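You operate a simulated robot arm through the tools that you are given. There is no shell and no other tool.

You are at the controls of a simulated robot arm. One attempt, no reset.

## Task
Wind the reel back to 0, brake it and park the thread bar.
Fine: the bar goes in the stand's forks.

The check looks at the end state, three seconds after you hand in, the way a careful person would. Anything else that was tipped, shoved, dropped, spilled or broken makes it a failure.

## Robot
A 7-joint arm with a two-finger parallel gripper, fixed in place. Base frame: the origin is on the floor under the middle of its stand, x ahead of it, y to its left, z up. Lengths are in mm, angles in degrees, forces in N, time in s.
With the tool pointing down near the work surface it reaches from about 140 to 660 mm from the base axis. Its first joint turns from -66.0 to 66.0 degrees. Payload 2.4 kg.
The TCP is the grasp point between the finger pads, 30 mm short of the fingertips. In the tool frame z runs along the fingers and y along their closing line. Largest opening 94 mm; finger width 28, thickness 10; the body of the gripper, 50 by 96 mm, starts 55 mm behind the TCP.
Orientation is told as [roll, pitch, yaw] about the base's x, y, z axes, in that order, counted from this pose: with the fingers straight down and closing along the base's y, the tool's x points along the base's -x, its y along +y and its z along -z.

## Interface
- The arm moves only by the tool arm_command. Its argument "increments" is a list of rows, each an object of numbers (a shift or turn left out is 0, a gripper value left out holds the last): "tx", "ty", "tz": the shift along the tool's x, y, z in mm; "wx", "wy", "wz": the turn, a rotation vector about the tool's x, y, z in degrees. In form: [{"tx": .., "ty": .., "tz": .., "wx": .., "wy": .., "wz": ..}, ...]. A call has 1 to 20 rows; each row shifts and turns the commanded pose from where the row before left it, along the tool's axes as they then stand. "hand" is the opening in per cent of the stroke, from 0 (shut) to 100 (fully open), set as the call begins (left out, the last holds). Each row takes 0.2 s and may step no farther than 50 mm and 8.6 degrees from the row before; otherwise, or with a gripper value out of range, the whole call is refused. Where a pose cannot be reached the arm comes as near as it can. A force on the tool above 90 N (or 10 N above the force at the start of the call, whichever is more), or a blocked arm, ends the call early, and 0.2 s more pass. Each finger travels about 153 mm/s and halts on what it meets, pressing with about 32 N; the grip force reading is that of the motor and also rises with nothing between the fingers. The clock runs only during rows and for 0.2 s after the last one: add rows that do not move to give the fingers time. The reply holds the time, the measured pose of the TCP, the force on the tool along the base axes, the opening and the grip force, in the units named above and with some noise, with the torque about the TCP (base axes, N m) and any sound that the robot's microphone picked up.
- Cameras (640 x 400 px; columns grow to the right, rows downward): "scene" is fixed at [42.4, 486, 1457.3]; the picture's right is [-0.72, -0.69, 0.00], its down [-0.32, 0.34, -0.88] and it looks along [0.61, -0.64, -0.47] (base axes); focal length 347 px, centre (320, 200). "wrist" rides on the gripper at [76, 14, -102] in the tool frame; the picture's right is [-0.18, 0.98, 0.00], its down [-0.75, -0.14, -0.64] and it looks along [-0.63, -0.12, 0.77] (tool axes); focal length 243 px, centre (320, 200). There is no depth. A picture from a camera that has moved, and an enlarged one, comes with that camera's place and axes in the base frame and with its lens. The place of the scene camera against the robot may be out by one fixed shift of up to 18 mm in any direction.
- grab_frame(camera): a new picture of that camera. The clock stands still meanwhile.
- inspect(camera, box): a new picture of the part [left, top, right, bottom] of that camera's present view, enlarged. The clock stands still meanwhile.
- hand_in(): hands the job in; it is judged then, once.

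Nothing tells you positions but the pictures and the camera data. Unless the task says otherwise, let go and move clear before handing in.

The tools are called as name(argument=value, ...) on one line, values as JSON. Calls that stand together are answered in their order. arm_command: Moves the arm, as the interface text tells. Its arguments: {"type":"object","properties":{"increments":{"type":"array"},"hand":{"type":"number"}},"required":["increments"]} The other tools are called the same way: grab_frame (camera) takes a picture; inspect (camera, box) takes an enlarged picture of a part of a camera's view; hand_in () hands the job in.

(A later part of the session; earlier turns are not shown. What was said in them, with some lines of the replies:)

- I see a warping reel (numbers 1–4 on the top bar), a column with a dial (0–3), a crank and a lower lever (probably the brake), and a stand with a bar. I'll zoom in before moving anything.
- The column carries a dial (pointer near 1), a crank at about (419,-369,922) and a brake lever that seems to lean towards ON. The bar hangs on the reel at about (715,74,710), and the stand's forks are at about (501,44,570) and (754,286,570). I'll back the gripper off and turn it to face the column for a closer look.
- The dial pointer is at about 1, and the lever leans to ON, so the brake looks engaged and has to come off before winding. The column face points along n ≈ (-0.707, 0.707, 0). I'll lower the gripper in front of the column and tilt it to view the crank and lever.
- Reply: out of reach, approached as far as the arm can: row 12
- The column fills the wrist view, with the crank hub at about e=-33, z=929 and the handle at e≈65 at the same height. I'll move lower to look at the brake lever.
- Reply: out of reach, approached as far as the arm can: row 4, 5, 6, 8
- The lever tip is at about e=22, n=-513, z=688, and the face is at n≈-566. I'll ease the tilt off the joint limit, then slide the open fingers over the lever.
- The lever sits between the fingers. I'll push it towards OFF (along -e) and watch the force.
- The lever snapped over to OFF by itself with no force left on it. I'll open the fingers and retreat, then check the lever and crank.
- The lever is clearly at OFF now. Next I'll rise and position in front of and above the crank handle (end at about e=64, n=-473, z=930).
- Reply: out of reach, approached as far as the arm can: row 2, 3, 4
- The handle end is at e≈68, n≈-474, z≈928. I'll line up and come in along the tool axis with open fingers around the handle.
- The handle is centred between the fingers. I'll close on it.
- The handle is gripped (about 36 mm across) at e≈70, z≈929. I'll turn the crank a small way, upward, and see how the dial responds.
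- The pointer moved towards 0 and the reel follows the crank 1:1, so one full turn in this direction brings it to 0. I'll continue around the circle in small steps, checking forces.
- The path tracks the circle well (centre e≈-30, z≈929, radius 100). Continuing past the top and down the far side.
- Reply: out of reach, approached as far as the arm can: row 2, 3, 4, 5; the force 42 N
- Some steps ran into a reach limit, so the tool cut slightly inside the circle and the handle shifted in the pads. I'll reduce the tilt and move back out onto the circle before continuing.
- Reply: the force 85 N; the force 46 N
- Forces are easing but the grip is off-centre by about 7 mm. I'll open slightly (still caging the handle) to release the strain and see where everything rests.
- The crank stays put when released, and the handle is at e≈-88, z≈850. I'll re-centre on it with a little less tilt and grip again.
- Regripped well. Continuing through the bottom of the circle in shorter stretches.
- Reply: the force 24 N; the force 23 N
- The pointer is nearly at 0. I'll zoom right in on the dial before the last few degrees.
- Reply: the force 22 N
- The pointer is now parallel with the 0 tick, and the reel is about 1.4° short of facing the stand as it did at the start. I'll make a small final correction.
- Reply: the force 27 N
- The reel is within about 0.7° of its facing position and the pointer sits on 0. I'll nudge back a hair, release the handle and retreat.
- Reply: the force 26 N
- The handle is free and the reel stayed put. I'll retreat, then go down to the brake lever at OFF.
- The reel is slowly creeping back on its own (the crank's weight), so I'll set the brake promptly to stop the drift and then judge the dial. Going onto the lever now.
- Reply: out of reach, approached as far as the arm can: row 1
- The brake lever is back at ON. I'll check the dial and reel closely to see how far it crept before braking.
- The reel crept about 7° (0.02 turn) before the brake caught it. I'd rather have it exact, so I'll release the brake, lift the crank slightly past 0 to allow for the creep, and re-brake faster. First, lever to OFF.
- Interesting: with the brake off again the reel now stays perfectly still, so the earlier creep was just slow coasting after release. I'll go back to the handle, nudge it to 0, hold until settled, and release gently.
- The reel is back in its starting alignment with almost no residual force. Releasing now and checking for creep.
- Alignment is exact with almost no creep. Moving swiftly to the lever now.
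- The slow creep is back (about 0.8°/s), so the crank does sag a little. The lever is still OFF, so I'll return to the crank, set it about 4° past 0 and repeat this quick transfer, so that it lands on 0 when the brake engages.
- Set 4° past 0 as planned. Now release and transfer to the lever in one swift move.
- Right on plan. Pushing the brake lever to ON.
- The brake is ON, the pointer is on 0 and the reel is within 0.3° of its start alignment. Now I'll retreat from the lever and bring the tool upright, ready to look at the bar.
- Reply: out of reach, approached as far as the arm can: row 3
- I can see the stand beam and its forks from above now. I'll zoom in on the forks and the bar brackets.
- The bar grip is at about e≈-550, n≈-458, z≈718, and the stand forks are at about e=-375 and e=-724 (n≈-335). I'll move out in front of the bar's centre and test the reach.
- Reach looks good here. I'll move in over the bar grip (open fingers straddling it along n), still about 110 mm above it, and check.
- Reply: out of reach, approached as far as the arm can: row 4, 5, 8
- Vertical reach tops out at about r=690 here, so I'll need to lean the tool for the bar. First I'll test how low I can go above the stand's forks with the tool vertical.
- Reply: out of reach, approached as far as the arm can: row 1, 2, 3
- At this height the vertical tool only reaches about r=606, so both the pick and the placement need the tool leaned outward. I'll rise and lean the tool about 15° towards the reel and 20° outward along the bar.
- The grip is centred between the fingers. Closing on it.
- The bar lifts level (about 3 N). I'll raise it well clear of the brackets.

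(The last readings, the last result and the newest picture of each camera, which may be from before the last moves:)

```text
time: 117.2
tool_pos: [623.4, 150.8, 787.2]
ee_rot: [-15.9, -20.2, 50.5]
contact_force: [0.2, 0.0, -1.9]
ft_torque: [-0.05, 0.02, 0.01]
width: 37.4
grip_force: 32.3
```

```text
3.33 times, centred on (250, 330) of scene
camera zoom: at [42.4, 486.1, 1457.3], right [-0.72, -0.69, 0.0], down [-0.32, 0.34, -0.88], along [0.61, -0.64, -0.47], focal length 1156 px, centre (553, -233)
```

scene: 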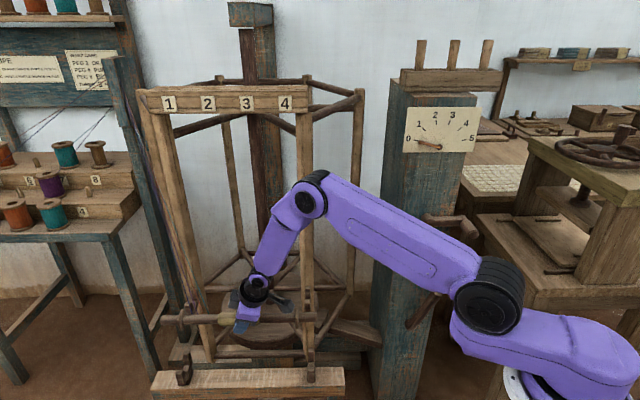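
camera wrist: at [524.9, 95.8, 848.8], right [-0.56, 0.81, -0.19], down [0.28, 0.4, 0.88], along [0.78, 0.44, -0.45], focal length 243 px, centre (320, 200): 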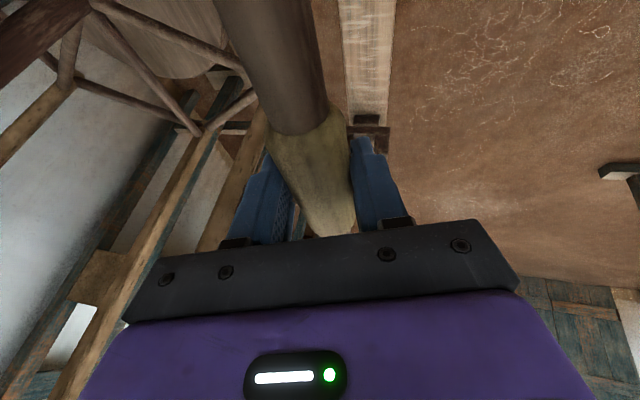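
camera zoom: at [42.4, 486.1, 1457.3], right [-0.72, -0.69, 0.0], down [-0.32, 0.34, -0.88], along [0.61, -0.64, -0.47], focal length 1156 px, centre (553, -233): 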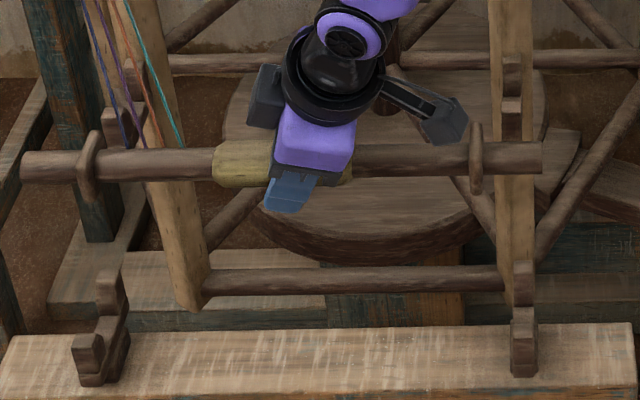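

The bar is centred over the forks in e (within 1 mm by the scene view). I'll lower it to hover above the fork prongs and check the n alignment.

arm_command(increments=[{"tx": 5.36, "ty": 4.2, "tz": 14.75}, {"tx": 5.36, "ty": 4.2, "tz": 14.75}, {"tx": 5.36, "ty": 4.2, "tz": 14.75}, {"tx": 5.36, "ty": 4.2, "tz": 14.75}, {"tx": 5.36, "ty": 4.2, "tz": 14.75}, {"tx": 5.36, "ty": 4.2, "tz": 14.75}, {"tx": 5.36, "ty": 4.2, "tz": 14.75}, {}])

grab_frame(camera="wrist")

inspect(camera="scene", box=[160, 280, 340, 400])

inspect(camera="wrist", box=[300, 60, 440, 180])

```text
time: 119.0
tool_pos: [624.1, 150.6, 672.6]
ee_rot: [-16.0, -20.1, 50.6]
contact_force: [0.3, -0.6, -2.2]
ft_torque: [-0.03, 0.01, -0.03]
width: 37.7
grip_force: 32.0
```

```text
taken
camera wrist: at [526.8, 96.7, 734.7], right [-0.56, 0.81, -0.19], down [0.27, 0.4, 0.88], along [0.78, 0.44, -0.44], focal length 243 px, centre (320, 200)
```

wrist: 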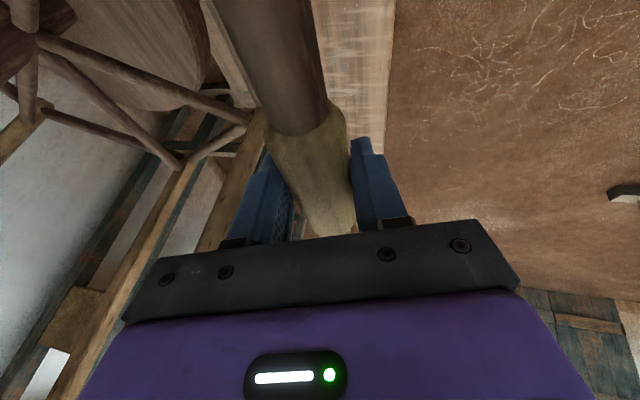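

```text
3.33 times, centred on (250, 340) of scene
camera zoom: at [42.4, 486.1, 1457.3], right [-0.72, -0.69, 0.0], down [-0.32, 0.34, -0.88], along [0.61, -0.64, -0.47], focal length 1156 px, centre (553, -267)
```

zoom: 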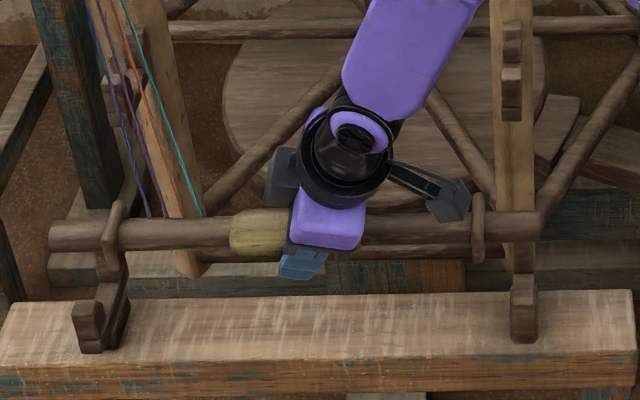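

```text
3.33 times, centred on (370, 120) of wrist
camera zoom: at [526.8, 96.7, 734.7], right [-0.56, 0.81, -0.19], down [0.27, 0.4, 0.88], along [0.78, 0.44, -0.44], focal length 809 px, centre (153, 467)
```

zoom: 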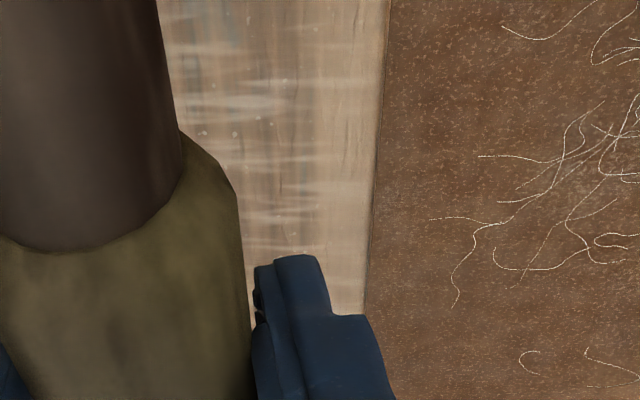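

arm_command(increments=[{"tx": 1.65, "ty": 1.29, "tz": 4.54}, {"tx": 1.65, "ty": 1.29, "tz": 4.54}, {"tx": 1.65, "ty": 1.29, "tz": 4.54}, {"tx": 1.65, "ty": 1.29, "tz": 4.54}, {"tx": 1.65, "ty": 1.29, "tz": 4.54}, {"tx": 1.65, "ty": 1.29, "tz": 4.54}, {}])

inspect(camera="scene", box=[280, 320, 340, 390])

inspect(camera="scene", box=[160, 320, 220, 390])

grab_frame(camera="wrist")

```text
time: 120.6
tool_pos: [624.9, 151.3, 643.2]
ee_rot: [-15.9, -20.1, 50.6]
contact_force: [-0.5, 0.0, -2.4]
ft_torque: [0.04, 0.05, -0.02]
width: 37.5
grip_force: 32.2
```

```text
5.71 times, centred on (310, 355) of scene
camera zoom: at [42.4, 486.1, 1457.3], right [-0.72, -0.69, 0.0], down [-0.32, 0.34, -0.88], along [0.61, -0.64, -0.47], focal length 1982 px, centre (377, -686)
```

zoom: 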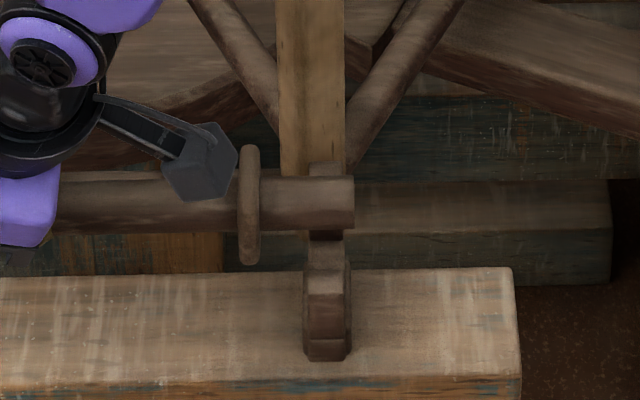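

```text
5.71 times, centred on (190, 355) of scene
camera zoom: at [42.4, 486.1, 1457.3], right [-0.72, -0.69, 0.0], down [-0.32, 0.34, -0.88], along [0.61, -0.64, -0.47], focal length 1982 px, centre (1063, -686)
```

zoom: 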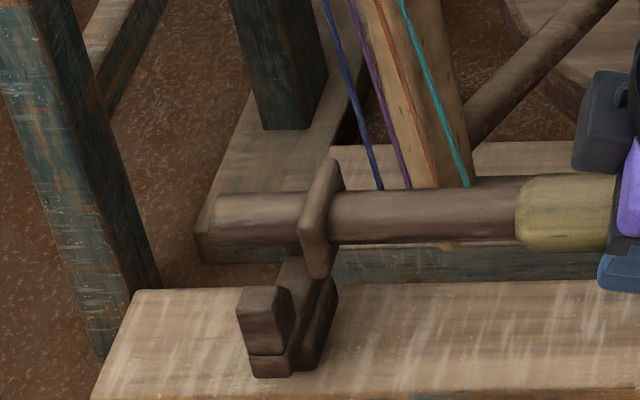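

```text
taken
camera wrist: at [526.8, 97.4, 705.2], right [-0.56, 0.81, -0.19], down [0.28, 0.4, 0.88], along [0.78, 0.44, -0.45], focal length 243 px, centre (320, 200)
```

wrist: 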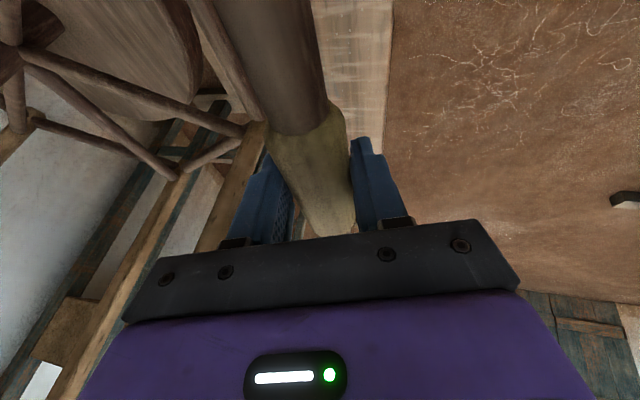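

The bar needs about +5 mm in e to sit evenly between the forks. I'll shift it and keep lowering slowly, watching forces.

arm_command(increments=[{"tx": 4.7, "tz": -1.7}, {"tx": 1.65, "ty": 1.29, "tz": 4.54}, {"tx": 1.65, "ty": 1.29, "tz": 4.54}, {"tx": 1.65, "ty": 1.29, "tz": 4.54}, {}])

inspect(camera="scene", box=[280, 320, 340, 390])

inspect(camera="scene", box=[160, 320, 220, 390])

```text
time: 121.8
tool_pos: [621.8, 147.6, 627.9]
ee_rot: [-15.9, -20.1, 50.5]
contact_force: [-0.4, -0.4, -2.7]
ft_torque: [-0.03, -0.02, 0.0]
width: 37.7
grip_force: 31.8
```

```text
5.71 times, centred on (310, 355) of scene
camera zoom: at [42.4, 486.1, 1457.3], right [-0.72, -0.69, 0.0], down [-0.32, 0.34, -0.88], along [0.61, -0.64, -0.47], focal length 1982 px, centre (377, -686)
```

zoom: 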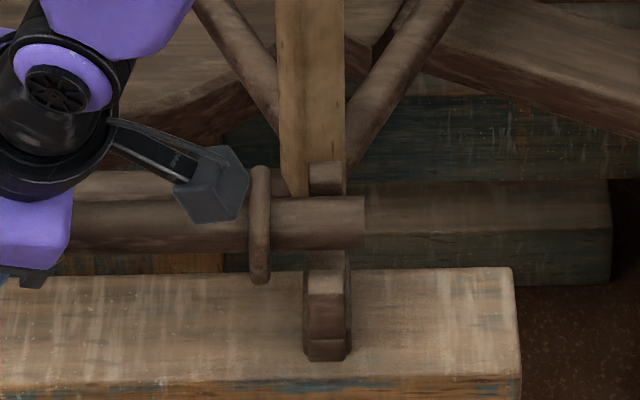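

```text
5.71 times, centred on (190, 355) of scene
camera zoom: at [42.4, 486.1, 1457.3], right [-0.72, -0.69, 0.0], down [-0.32, 0.34, -0.88], along [0.61, -0.64, -0.47], focal length 1982 px, centre (1063, -686)
```

zoom: 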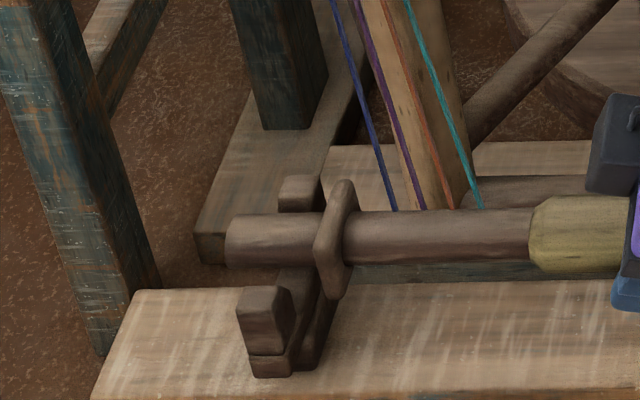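

arm_command(increments=[{"tx": 0.99, "ty": 0.78, "tz": 2.72}, {"tx": 0.99, "ty": 0.78, "tz": 2.72}, {"tx": 0.99, "ty": 0.78, "tz": 2.72}, {"tx": 0.99, "ty": 0.78, "tz": 2.72}, {}])

inspect(camera="scene", box=[280, 320, 340, 390])

inspect(camera="scene", box=[160, 320, 220, 390])

```text
time: 123.0
tool_pos: [621.7, 148.2, 616.0]
ee_rot: [-15.9, -20.1, 50.5]
contact_force: [0.3, 0.1, -2.6]
ft_torque: [-0.01, 0.01, -0.04]
width: 37.7
grip_force: 31.9
```

```text
5.71 times, centred on (310, 355) of scene
camera zoom: at [42.4, 486.1, 1457.3], right [-0.72, -0.69, 0.0], down [-0.32, 0.34, -0.88], along [0.61, -0.64, -0.47], focal length 1982 px, centre (377, -686)
```

zoom: 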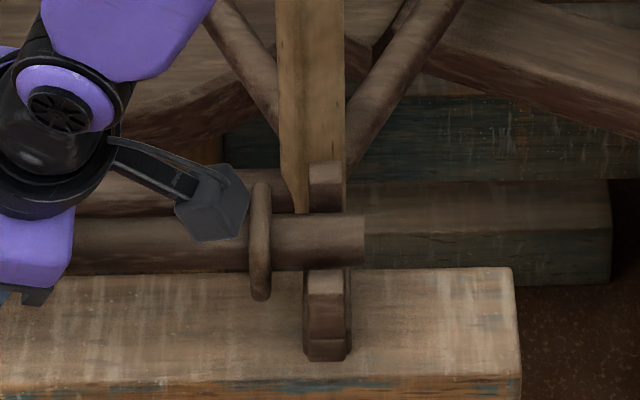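

```text
5.71 times, centred on (190, 355) of scene
camera zoom: at [42.4, 486.1, 1457.3], right [-0.72, -0.69, 0.0], down [-0.32, 0.34, -0.88], along [0.61, -0.64, -0.47], focal length 1982 px, centre (1063, -686)
```

zoom: 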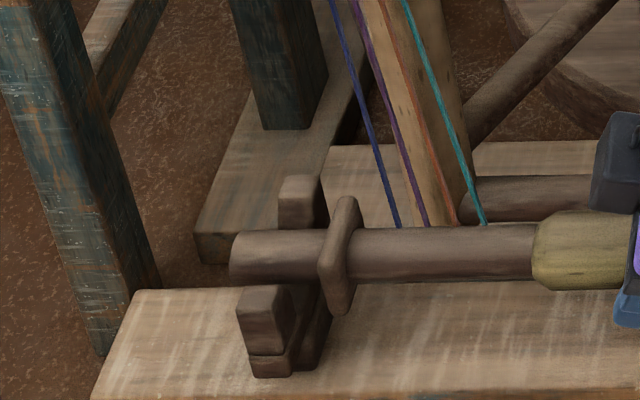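

arm_command(increments=[{"tx": 0.99, "ty": 0.78, "tz": 2.72}, {"tx": 0.99, "ty": 0.78, "tz": 2.72}, {"tx": 0.66, "ty": 0.52, "tz": 1.82}, {}])

inspect(camera="scene", box=[280, 320, 340, 390])

inspect(camera="scene", box=[160, 320, 220, 390])

```text
time: 124.0
tool_pos: [621.1, 148.7, 609.2]
ee_rot: [-15.9, -20.0, 50.6]
contact_force: [0.0, 1.2, -3.0]
ft_torque: [-0.02, 0.01, -0.04]
width: 37.5
grip_force: 32.0
```

```text
5.71 times, centred on (310, 355) of scene
camera zoom: at [42.4, 486.1, 1457.3], right [-0.72, -0.69, 0.0], down [-0.32, 0.34, -0.88], along [0.61, -0.64, -0.47], focal length 1982 px, centre (377, -686)
```

zoom: 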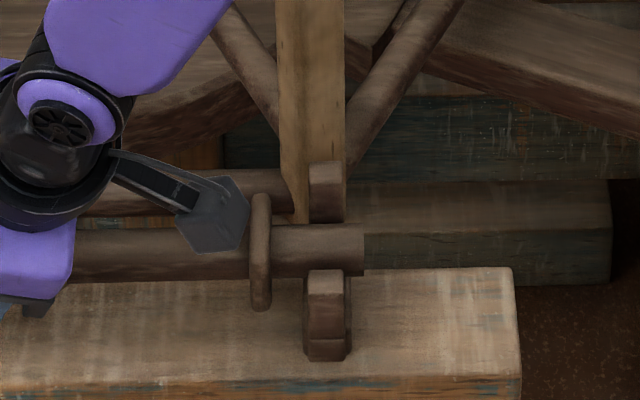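

```text
5.71 times, centred on (190, 355) of scene
camera zoom: at [42.4, 486.1, 1457.3], right [-0.72, -0.69, 0.0], down [-0.32, 0.34, -0.88], along [0.61, -0.64, -0.47], focal length 1982 px, centre (1063, -686)
```

zoom: 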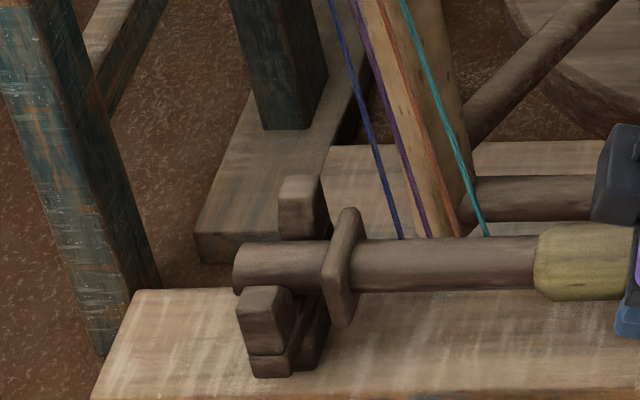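

The bar is now between the fork prongs on both sides. Continuing down gently until it seats.

arm_command(increments=[{"tx": 0.66, "ty": 0.52, "tz": 1.82}, {"tx": 0.66, "ty": 0.52, "tz": 1.82}, {}])

arm_command(increments=[{"tx": 0.66, "ty": 0.52, "tz": 1.82}, {}])

inspect(camera="scene", box=[280, 320, 340, 390])

inspect(camera="scene", box=[160, 320, 220, 390])

```text
time: 124.8
tool_pos: [622.7, 148.8, 607.2]
ee_rot: [-16.2, -20.4, 50.7]
contact_force: [-8.5, -5.3, 31.2]
ft_torque: [-0.36, 0.37, -0.21]
width: 37.7
grip_force: 32.1
```

```text
time: 125.4
tool_pos: [623.8, 147.2, 604.5]
ee_rot: [-16.2, -20.6, 50.6]
contact_force: [0.4, -8.8, 31.4]
ft_torque: [-0.17, -0.02, 0.12]
width: 37.7
grip_force: 31.6
```

```text
5.71 times, centred on (310, 355) of scene
camera zoom: at [41.7, 485.8, 1457.4], right [-0.72, -0.69, 0.0], down [-0.32, 0.34, -0.88], along [0.61, -0.64, -0.47], focal length 1982 px, centre (377, -686)
```

zoom: 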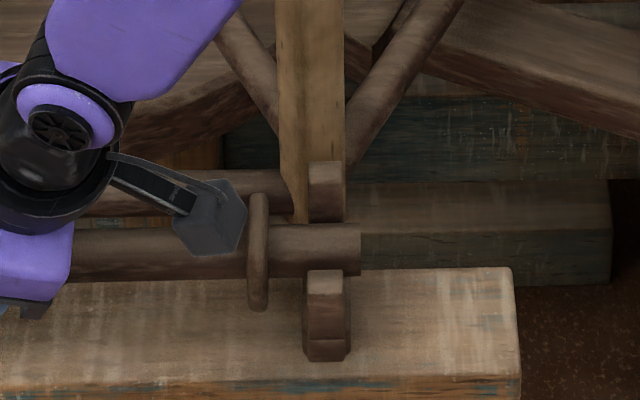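

```text
5.71 times, centred on (190, 355) of scene
camera zoom: at [41.7, 485.8, 1457.4], right [-0.72, -0.69, 0.0], down [-0.32, 0.34, -0.88], along [0.61, -0.64, -0.47], focal length 1982 px, centre (1063, -686)
```

zoom: 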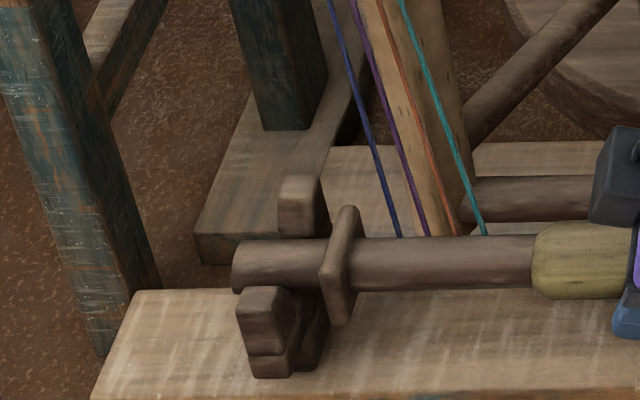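

The bar met firm, level support at both forks. I'll ease off the downward pressure and then open the fingers.

arm_command(increments=[{"tx": -0.66, "ty": -0.52, "tz": -1.82}, {"tx": -0.33, "ty": -0.26, "tz": -0.9}, {}])

inspect(camera="scene", box=[200, 300, 300, 390])

grab_frame(camera="wrist")

```text
time: 126.2
tool_pos: [620.9, 149.8, 604.7]
ee_rot: [-15.9, -20.0, 50.7]
contact_force: [2.7, 3.9, 7.5]
ft_torque: [0.23, -0.28, -0.03]
width: 37.6
grip_force: 32.4
```

```text
4.44 times, centred on (250, 345) of scene
camera zoom: at [42.2, 486.1, 1457.3], right [-0.72, -0.69, 0.0], down [-0.32, 0.34, -0.88], along [0.61, -0.64, -0.47], focal length 1542 px, centre (631, -444)
```

zoom: 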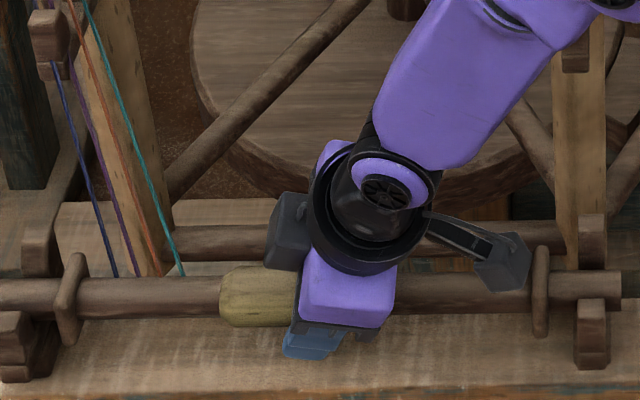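

```text
taken
camera wrist: at [522.4, 95.5, 667.3], right [-0.56, 0.8, -0.19], down [0.28, 0.4, 0.87], along [0.78, 0.44, -0.45], focal length 243 px, centre (320, 200)
```

wrist: 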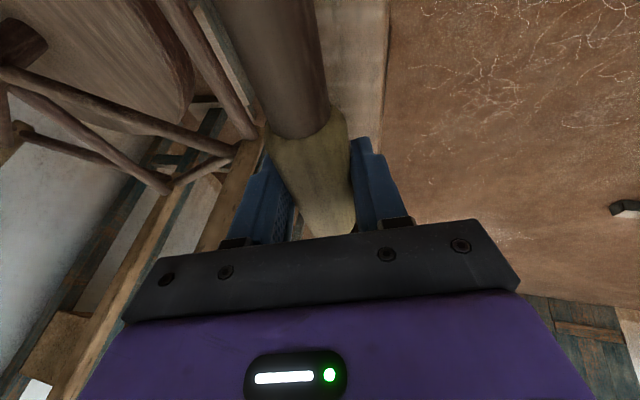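

arm_command(increments=[{"tx": -0.33, "ty": -0.26, "tz": -0.9}, {}])

arm_command(increments=[{}, {}], hand=46)

inspect(camera="scene", box=[160, 300, 340, 400])

grab_frame(camera="wrist")

```text
time: 126.8
tool_pos: [617.9, 146.9, 604.2]
ee_rot: [-15.7, -19.7, 50.3]
contact_force: [0.3, 0.1, -2.0]
ft_torque: [-0.05, -0.02, -0.03]
width: 37.6
grip_force: 32.2
```

```text
time: 127.4
tool_pos: [620.7, 148.2, 606.3]
ee_rot: [-15.9, -20.1, 50.5]
contact_force: [0.8, -0.1, -0.7]
ft_torque: [-0.03, 0.01, 0.0]
width: 43.2
grip_force: 0.0
```

```text
3.56 times, centred on (250, 350) of scene
camera zoom: at [42.4, 486.0, 1457.3], right [-0.72, -0.69, 0.0], down [-0.32, 0.34, -0.88], along [0.61, -0.64, -0.47], focal length 1234 px, centre (569, -333)
```

zoom: 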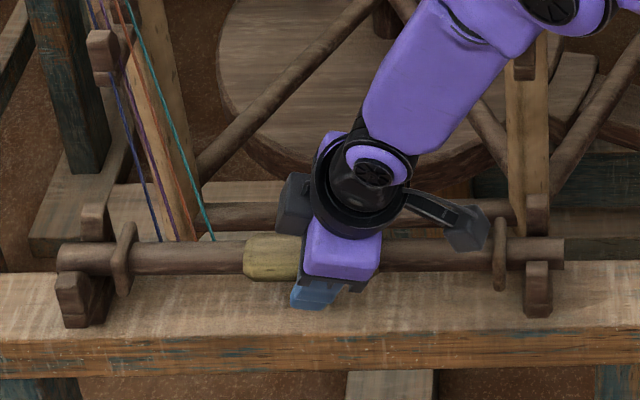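

```text
taken
camera wrist: at [523.4, 94.2, 668.8], right [-0.56, 0.81, -0.19], down [0.28, 0.4, 0.88], along [0.78, 0.44, -0.45], focal length 243 px, centre (320, 200)
```

wrist: 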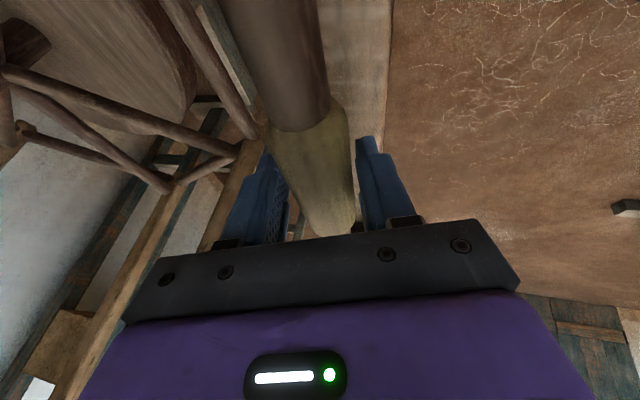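

The bar rests in both forks. I'll open wider and withdraw along the tool axis.

arm_command(increments=[{}, {}], hand=75)

arm_command(increments=[{"tz": -10}, {"tz": -15}, {"tz": -20}, {"tz": -20}, {"tz": -20}, {"tz": -20}, {}])

grab_frame(camera="scene")

grab_frame(camera="wrist")

inspect(camera="scene", box=[160, 300, 340, 400])

```text
time: 128.0
tool_pos: [621.6, 148.8, 606.8]
ee_rot: [-16.0, -20.1, 50.5]
contact_force: [-0.4, 0.4, -0.2]
ft_torque: [-0.02, 0.0, 0.0]
width: 70.2
grip_force: 0.1
```

```text
time: 129.6
tool_pos: [575.9, 139.3, 701.0]
ee_rot: [-16.0, -20.1, 50.5]
contact_force: [-0.6, -0.1, 0.8]
ft_torque: [0.03, 0.01, -0.01]
width: 70.5
grip_force: 0.1
```

```text
taken
```

scene: 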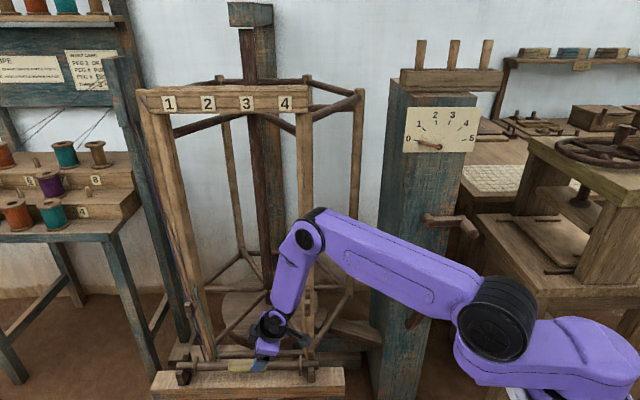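

```text
taken
camera wrist: at [478.2, 85.5, 763.5], right [-0.56, 0.81, -0.19], down [0.27, 0.4, 0.88], along [0.78, 0.44, -0.44], focal length 243 px, centre (320, 200)
```

wrist: 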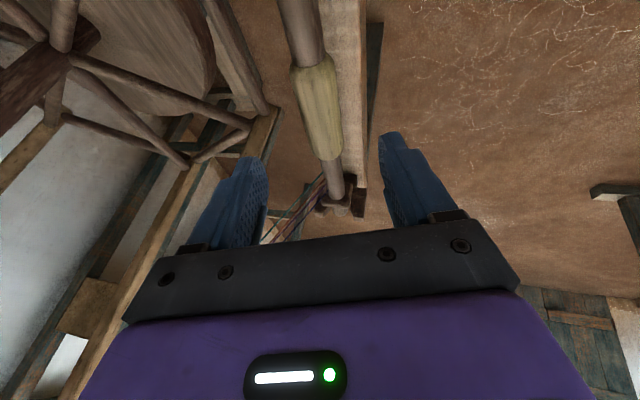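

```text
3.56 times, centred on (250, 350) of scene
camera zoom: at [42.4, 486.0, 1457.3], right [-0.72, -0.69, 0.0], down [-0.32, 0.34, -0.88], along [0.61, -0.64, -0.47], focal length 1234 px, centre (569, -333)
```

zoom: 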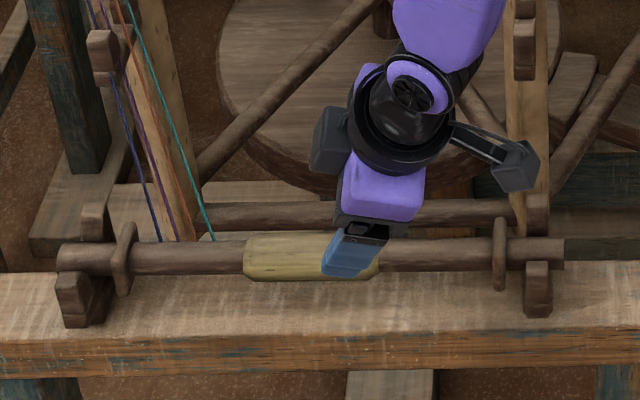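

The bar stays in the forks. I'll withdraw further and then check everything closely.

arm_command(increments=[{"tz": -25}, {"tz": -25}, {"tz": -25}, {"tz": -25}, {"tz": -25}, {"wy": 6.7}, {"wy": 6.7}, {"wy": 6.7}, {"wx": -7.5}, {"wx": -7.5}, {"tx": 30}, {"tx": 30}, {"tx": 30}, {"tx": 30}, {"tx": 30}, {}])

grab_frame(camera="scene")

grab_frame(camera="wrist")

inspect(camera="scene", box=[280, 320, 340, 390])

inspect(camera="scene", box=[160, 320, 220, 390])

inspect(camera="scene", box=[408, 125, 456, 155])

inspect(camera="scene", box=[380, 200, 500, 340])

```text
time: 133.0
tool_pos: [436.2, 17.4, 788.6]
ee_rot: [-2.6, -10.4, 47.7]
contact_force: [-0.5, 0.1, -0.3]
ft_torque: [0.02, -0.01, -0.01]
width: 70.5
grip_force: 0.1
out of reach, approached as far as the arm can: row 7, 8, 10
```

```text
taken
```

scene: 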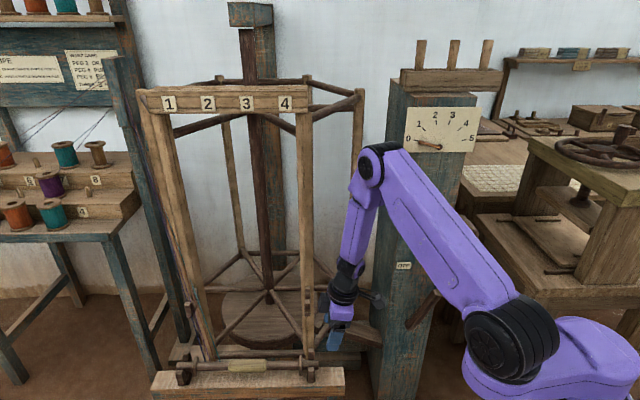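

```text
taken
camera wrist: at [360.5, -38.7, 875.2], right [-0.6, 0.8, -0.01], down [0.5, 0.39, 0.77], along [0.62, 0.46, -0.63], focal length 243 px, centre (320, 200)
```

wrist: 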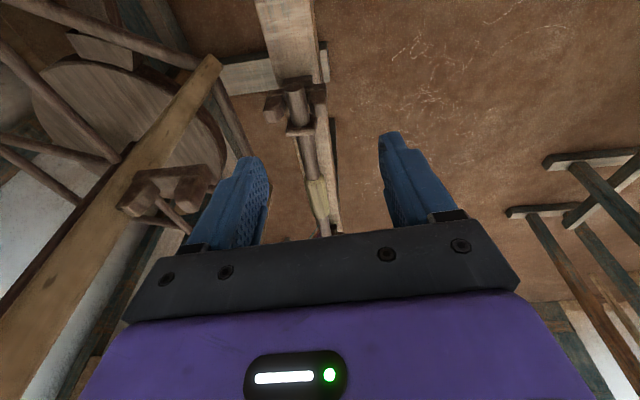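

```text
5.71 times, centred on (310, 355) of scene
camera zoom: at [42.4, 486.0, 1457.3], right [-0.72, -0.69, 0.0], down [-0.32, 0.34, -0.88], along [0.61, -0.64, -0.47], focal length 1982 px, centre (377, -686)
```

zoom: 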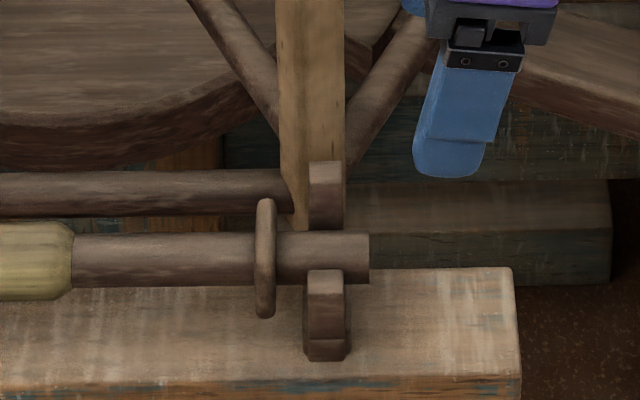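

```text
5.71 times, centred on (190, 355) of scene
camera zoom: at [42.4, 486.0, 1457.3], right [-0.72, -0.69, 0.0], down [-0.32, 0.34, -0.88], along [0.61, -0.64, -0.47], focal length 1982 px, centre (1063, -686)
```

zoom: 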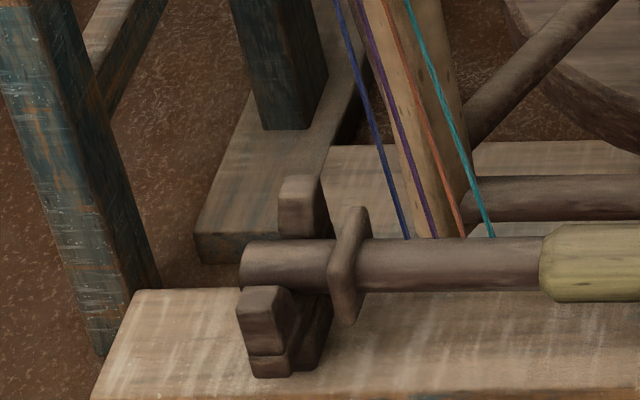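

```text
13.33 times, centred on (432, 140) of scene
camera zoom: at [42.4, 486.0, 1457.3], right [-0.72, -0.69, 0.0], down [-0.32, 0.34, -0.88], along [0.61, -0.64, -0.47], focal length 4626 px, centre (-1173, 1000)
```

zoom: 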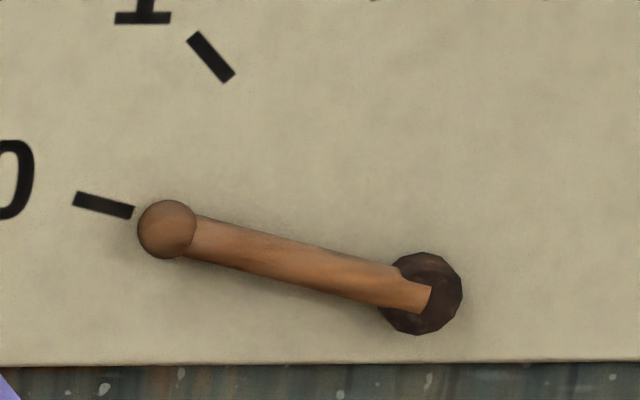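

```text
2.86 times, centred on (440, 270) of scene
camera zoom: at [42.4, 486.0, 1457.3], right [-0.72, -0.69, 0.0], down [-0.32, 0.34, -0.88], along [0.61, -0.64, -0.47], focal length 991 px, centre (-23, 0)
```

zoom: 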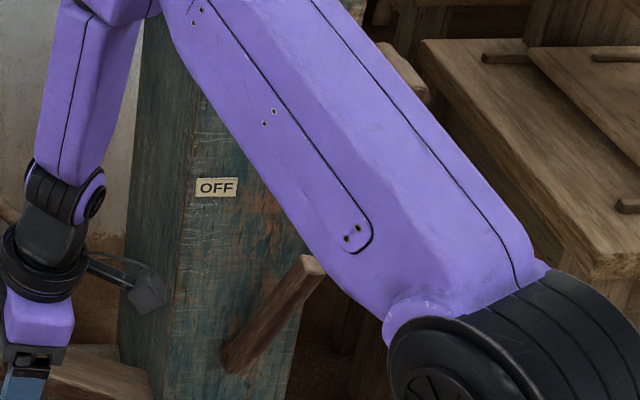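

The dial, brake lever and reel all look right. I want a closer check that the bar is fully seated at both forks.

inspect(camera="wrist", box=[240, 60, 360, 240])

inspect(camera="wrist", box=[255, 75, 335, 145])

inspect(camera="scene", box=[174, 340, 204, 390])

inspect(camera="scene", box=[295, 340, 325, 390])

```text
2.22 times, centred on (300, 150) of wrist
camera zoom: at [360.5, -38.7, 875.2], right [-0.6, 0.8, -0.01], down [0.5, 0.39, 0.77], along [0.62, 0.46, -0.63], focal length 539 px, centre (364, 311)
```

zoom: 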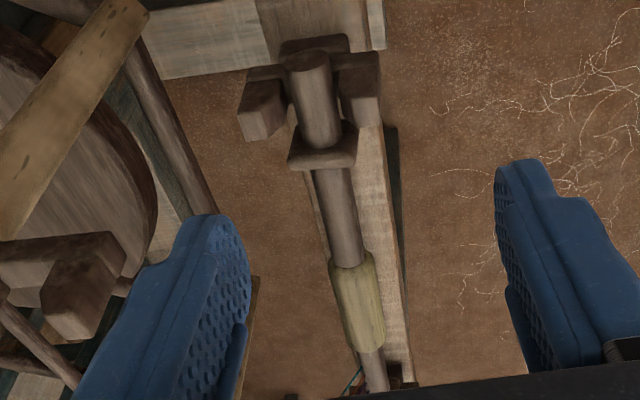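

```text
5.71 times, centred on (295, 110) of wrist
camera zoom: at [360.5, -38.7, 875.2], right [-0.6, 0.8, -0.01], down [0.5, 0.39, 0.77], along [0.62, 0.46, -0.63], focal length 1386 px, centre (463, 714)
```

zoom: 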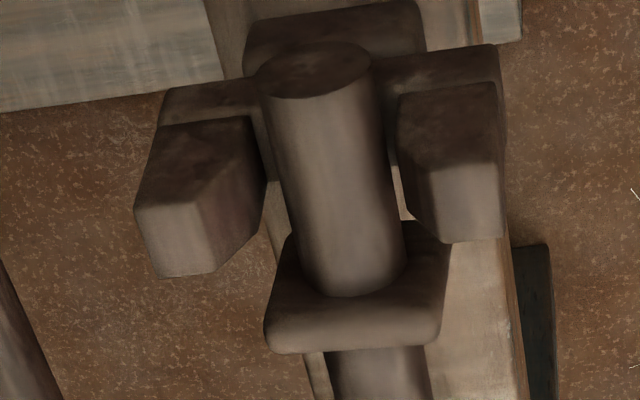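

```text
8.00 times, centred on (189, 365) of scene
camera zoom: at [42.4, 486.0, 1457.3], right [-0.72, -0.69, 0.0], down [-0.32, 0.34, -0.88], along [0.61, -0.64, -0.47], focal length 2775 px, centre (1368, -1120)
```

zoom: 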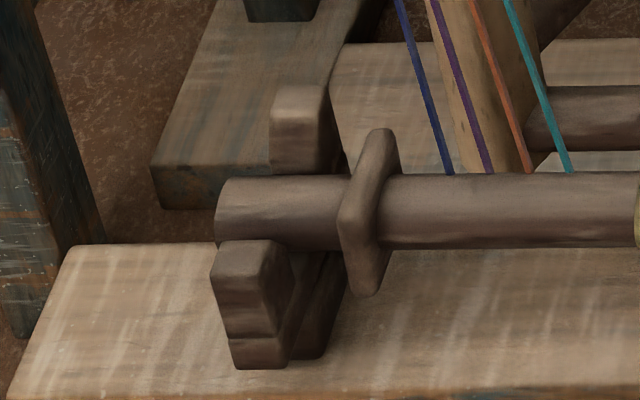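

```text
8.00 times, centred on (310, 365) of scene
camera zoom: at [42.4, 486.0, 1457.3], right [-0.72, -0.69, 0.0], down [-0.32, 0.34, -0.88], along [0.61, -0.64, -0.47], focal length 2775 px, centre (400, -1120)
```

zoom: 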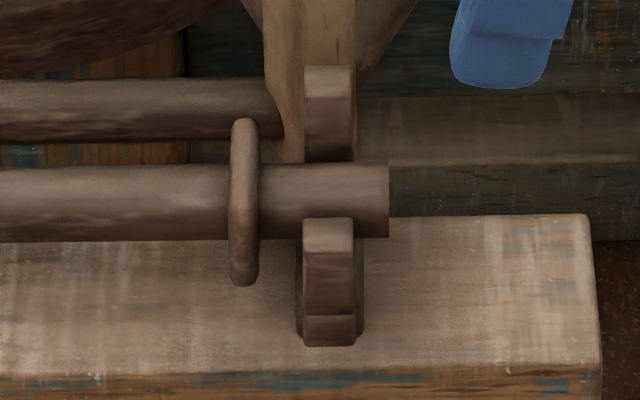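

arm_command(increments=[{"tx": -25, "tz": -1}, {"tx": -25, "tz": -1}, {"tx": -25, "tz": -1}, {"tx": -25, "tz": -1}, {"tx": -25, "tz": -1}, {"tx": -25, "tz": -1}, {"tx": -25, "tz": -1}, {"tx": -25, "tz": -1}, {}])

grab_frame(camera="wrist")

grab_frame(camera="scene")

```text
time: 135.0
tool_pos: [569.0, 162.4, 831.7]
ee_rot: [-2.6, -10.4, 47.6]
contact_force: [-0.5, -0.4, -0.8]
ft_torque: [-0.01, -0.02, -0.02]
width: 70.4
grip_force: 0.1
```

```text
taken
camera wrist: at [491.7, 106.5, 918.5], right [-0.6, 0.8, -0.01], down [0.5, 0.39, 0.77], along [0.63, 0.46, -0.63], focal length 243 px, centre (320, 200)
```

wrist: 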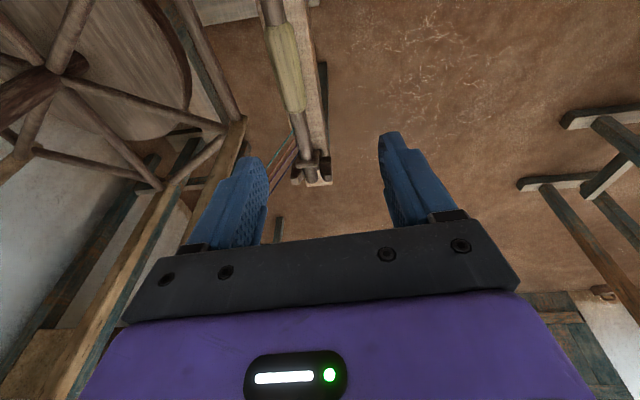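

```text
taken
```

scene: 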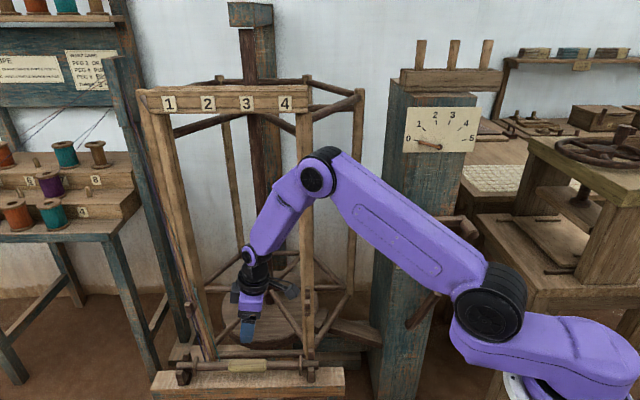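

inspect(camera="wrist", box=[270, 130, 350, 200])

inspect(camera="wrist", box=[240, 0, 360, 200])

inspect(camera="scene", box=[160, 330, 345, 400])

```text
5.71 times, centred on (310, 165) of wrist
camera zoom: at [491.7, 106.5, 918.5], right [-0.6, 0.8, -0.01], down [0.5, 0.39, 0.77], along [0.63, 0.46, -0.63], focal length 1386 px, centre (377, 400)
```

zoom: 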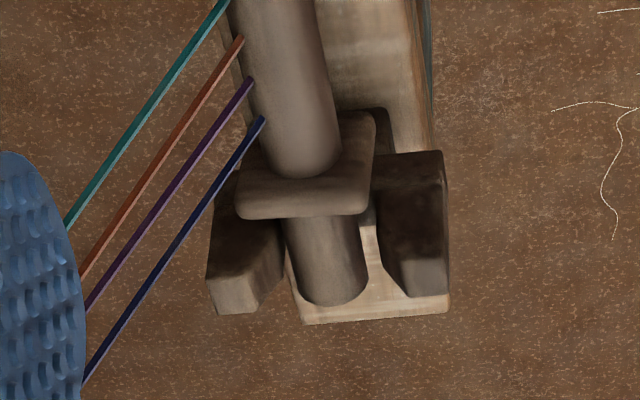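

```text
2.00 times, centred on (300, 100) of wrist
camera zoom: at [491.7, 106.5, 918.5], right [-0.6, 0.8, -0.01], down [0.5, 0.39, 0.77], along [0.63, 0.46, -0.63], focal length 485 px, centre (360, 400)
```

zoom: 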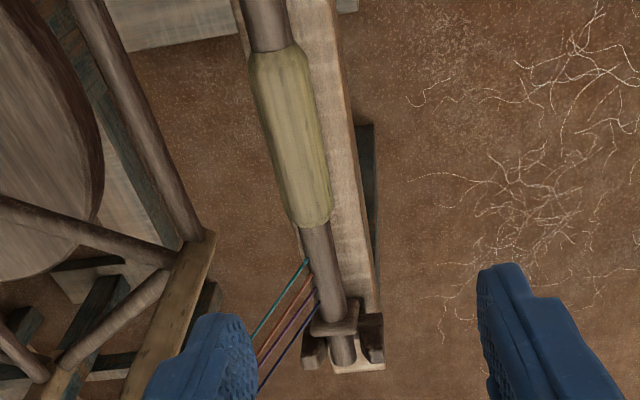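

```text
3.46 times, centred on (252, 365) of scene
camera zoom: at [42.4, 486.0, 1457.3], right [-0.72, -0.69, 0.0], down [-0.32, 0.34, -0.88], along [0.61, -0.64, -0.47], focal length 1200 px, centre (554, -371)
```

zoom: 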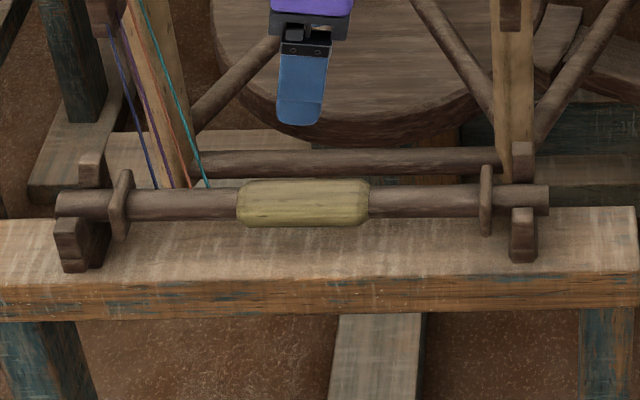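

The bar sits down between the prongs of both forks, with only a slight skew inside their clearance. The dial is on 0, the lever is at ON and the reel is still. I'll move the arm well clear and take a last look.

arm_command(increments=[{"tx": 20, "tz": -20}, {"tx": 20, "tz": -20}, {"tx": 25, "tz": -15}, {"tx": 25, "tz": -15}, {"tx": 25, "tz": -10}, {"tx": 25, "tz": -10}, {"tx": 25}, {"tx": 25}, {}, {}])

grab_frame(camera="scene")

inspect(camera="scene", box=[160, 330, 345, 400])

inspect(camera="scene", box=[390, 90, 486, 160])

inspect(camera="scene", box=[380, 240, 480, 350])

```text
time: 137.2
tool_pos: [426.6, 15.5, 886.7]
ee_rot: [-2.7, -10.4, 47.7]
contact_force: [-0.3, 0.7, 0.2]
ft_torque: [0.0, 0.02, 0.0]
width: 70.3
grip_force: 0.0
```

```text
taken
```

scene: 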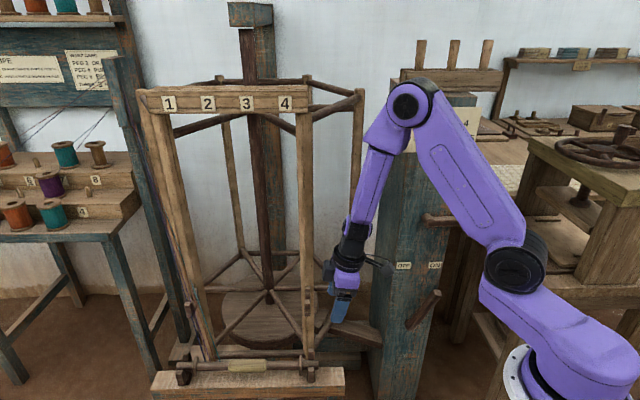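

```text
3.46 times, centred on (252, 365) of scene
camera zoom: at [42.4, 486.0, 1457.3], right [-0.72, -0.69, 0.0], down [-0.32, 0.34, -0.88], along [0.61, -0.64, -0.47], focal length 1200 px, centre (554, -371)
```

zoom: 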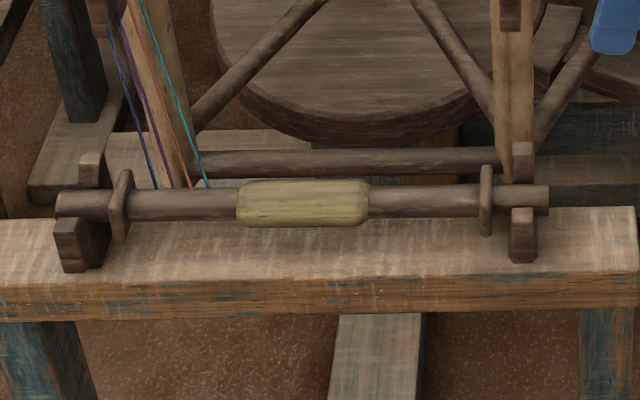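

```text
5.71 times, centred on (438, 125) of scene
camera zoom: at [42.4, 486.0, 1457.3], right [-0.72, -0.69, 0.0], down [-0.32, 0.34, -0.88], along [0.61, -0.64, -0.47], focal length 1982 px, centre (-354, 629)
```

zoom: 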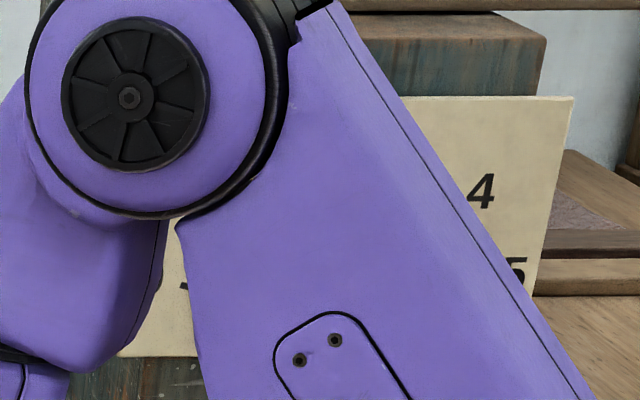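

```text
3.64 times, centred on (430, 295) of scene
camera zoom: at [42.4, 486.0, 1457.3], right [-0.72, -0.69, 0.0], down [-0.32, 0.34, -0.88], along [0.61, -0.64, -0.47], focal length 1262 px, centre (-80, -146)
```

zoom: 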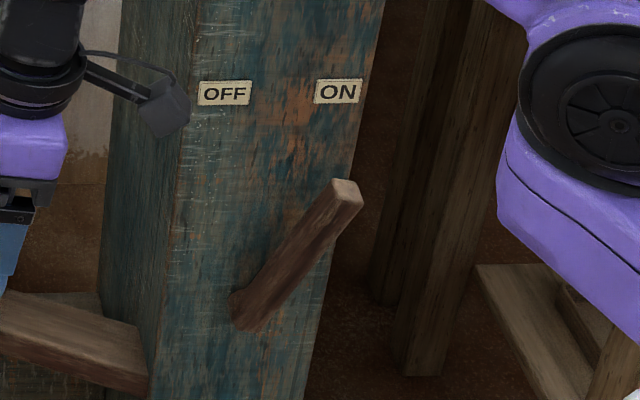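

The reel is at 0 and the brake lever is at ON. The bar rests still in both stand forks, and the gripper is empty and clear. Handing in.

hand_in()

```text
The job is handed in.
```

The reel is wound back to 0, the brake is on, and the thread bar is parked in the stand's forks. I've handed the job in and have no verdict back yet.

- **Reel:** The brake was on at the start, so I released it and cranked back one full turn. The reel crept about 7° after I first let go of the crank. I released the brake again and reset it so it settled on 0. The pointer sits on the 0 mark, and the reel is within about 0.3° of the direction it faced at the start.
- **Brake:** The lever is at ON, and the reel has not moved since.
- **Bar:** It sits down between the prongs of both forks, skewed by about 1° within their clearance. It did not move between my last two looks. Its threads are still attached at the left end.

I saw nothing else tipped or moved. The gripper is empty and clear of the work.
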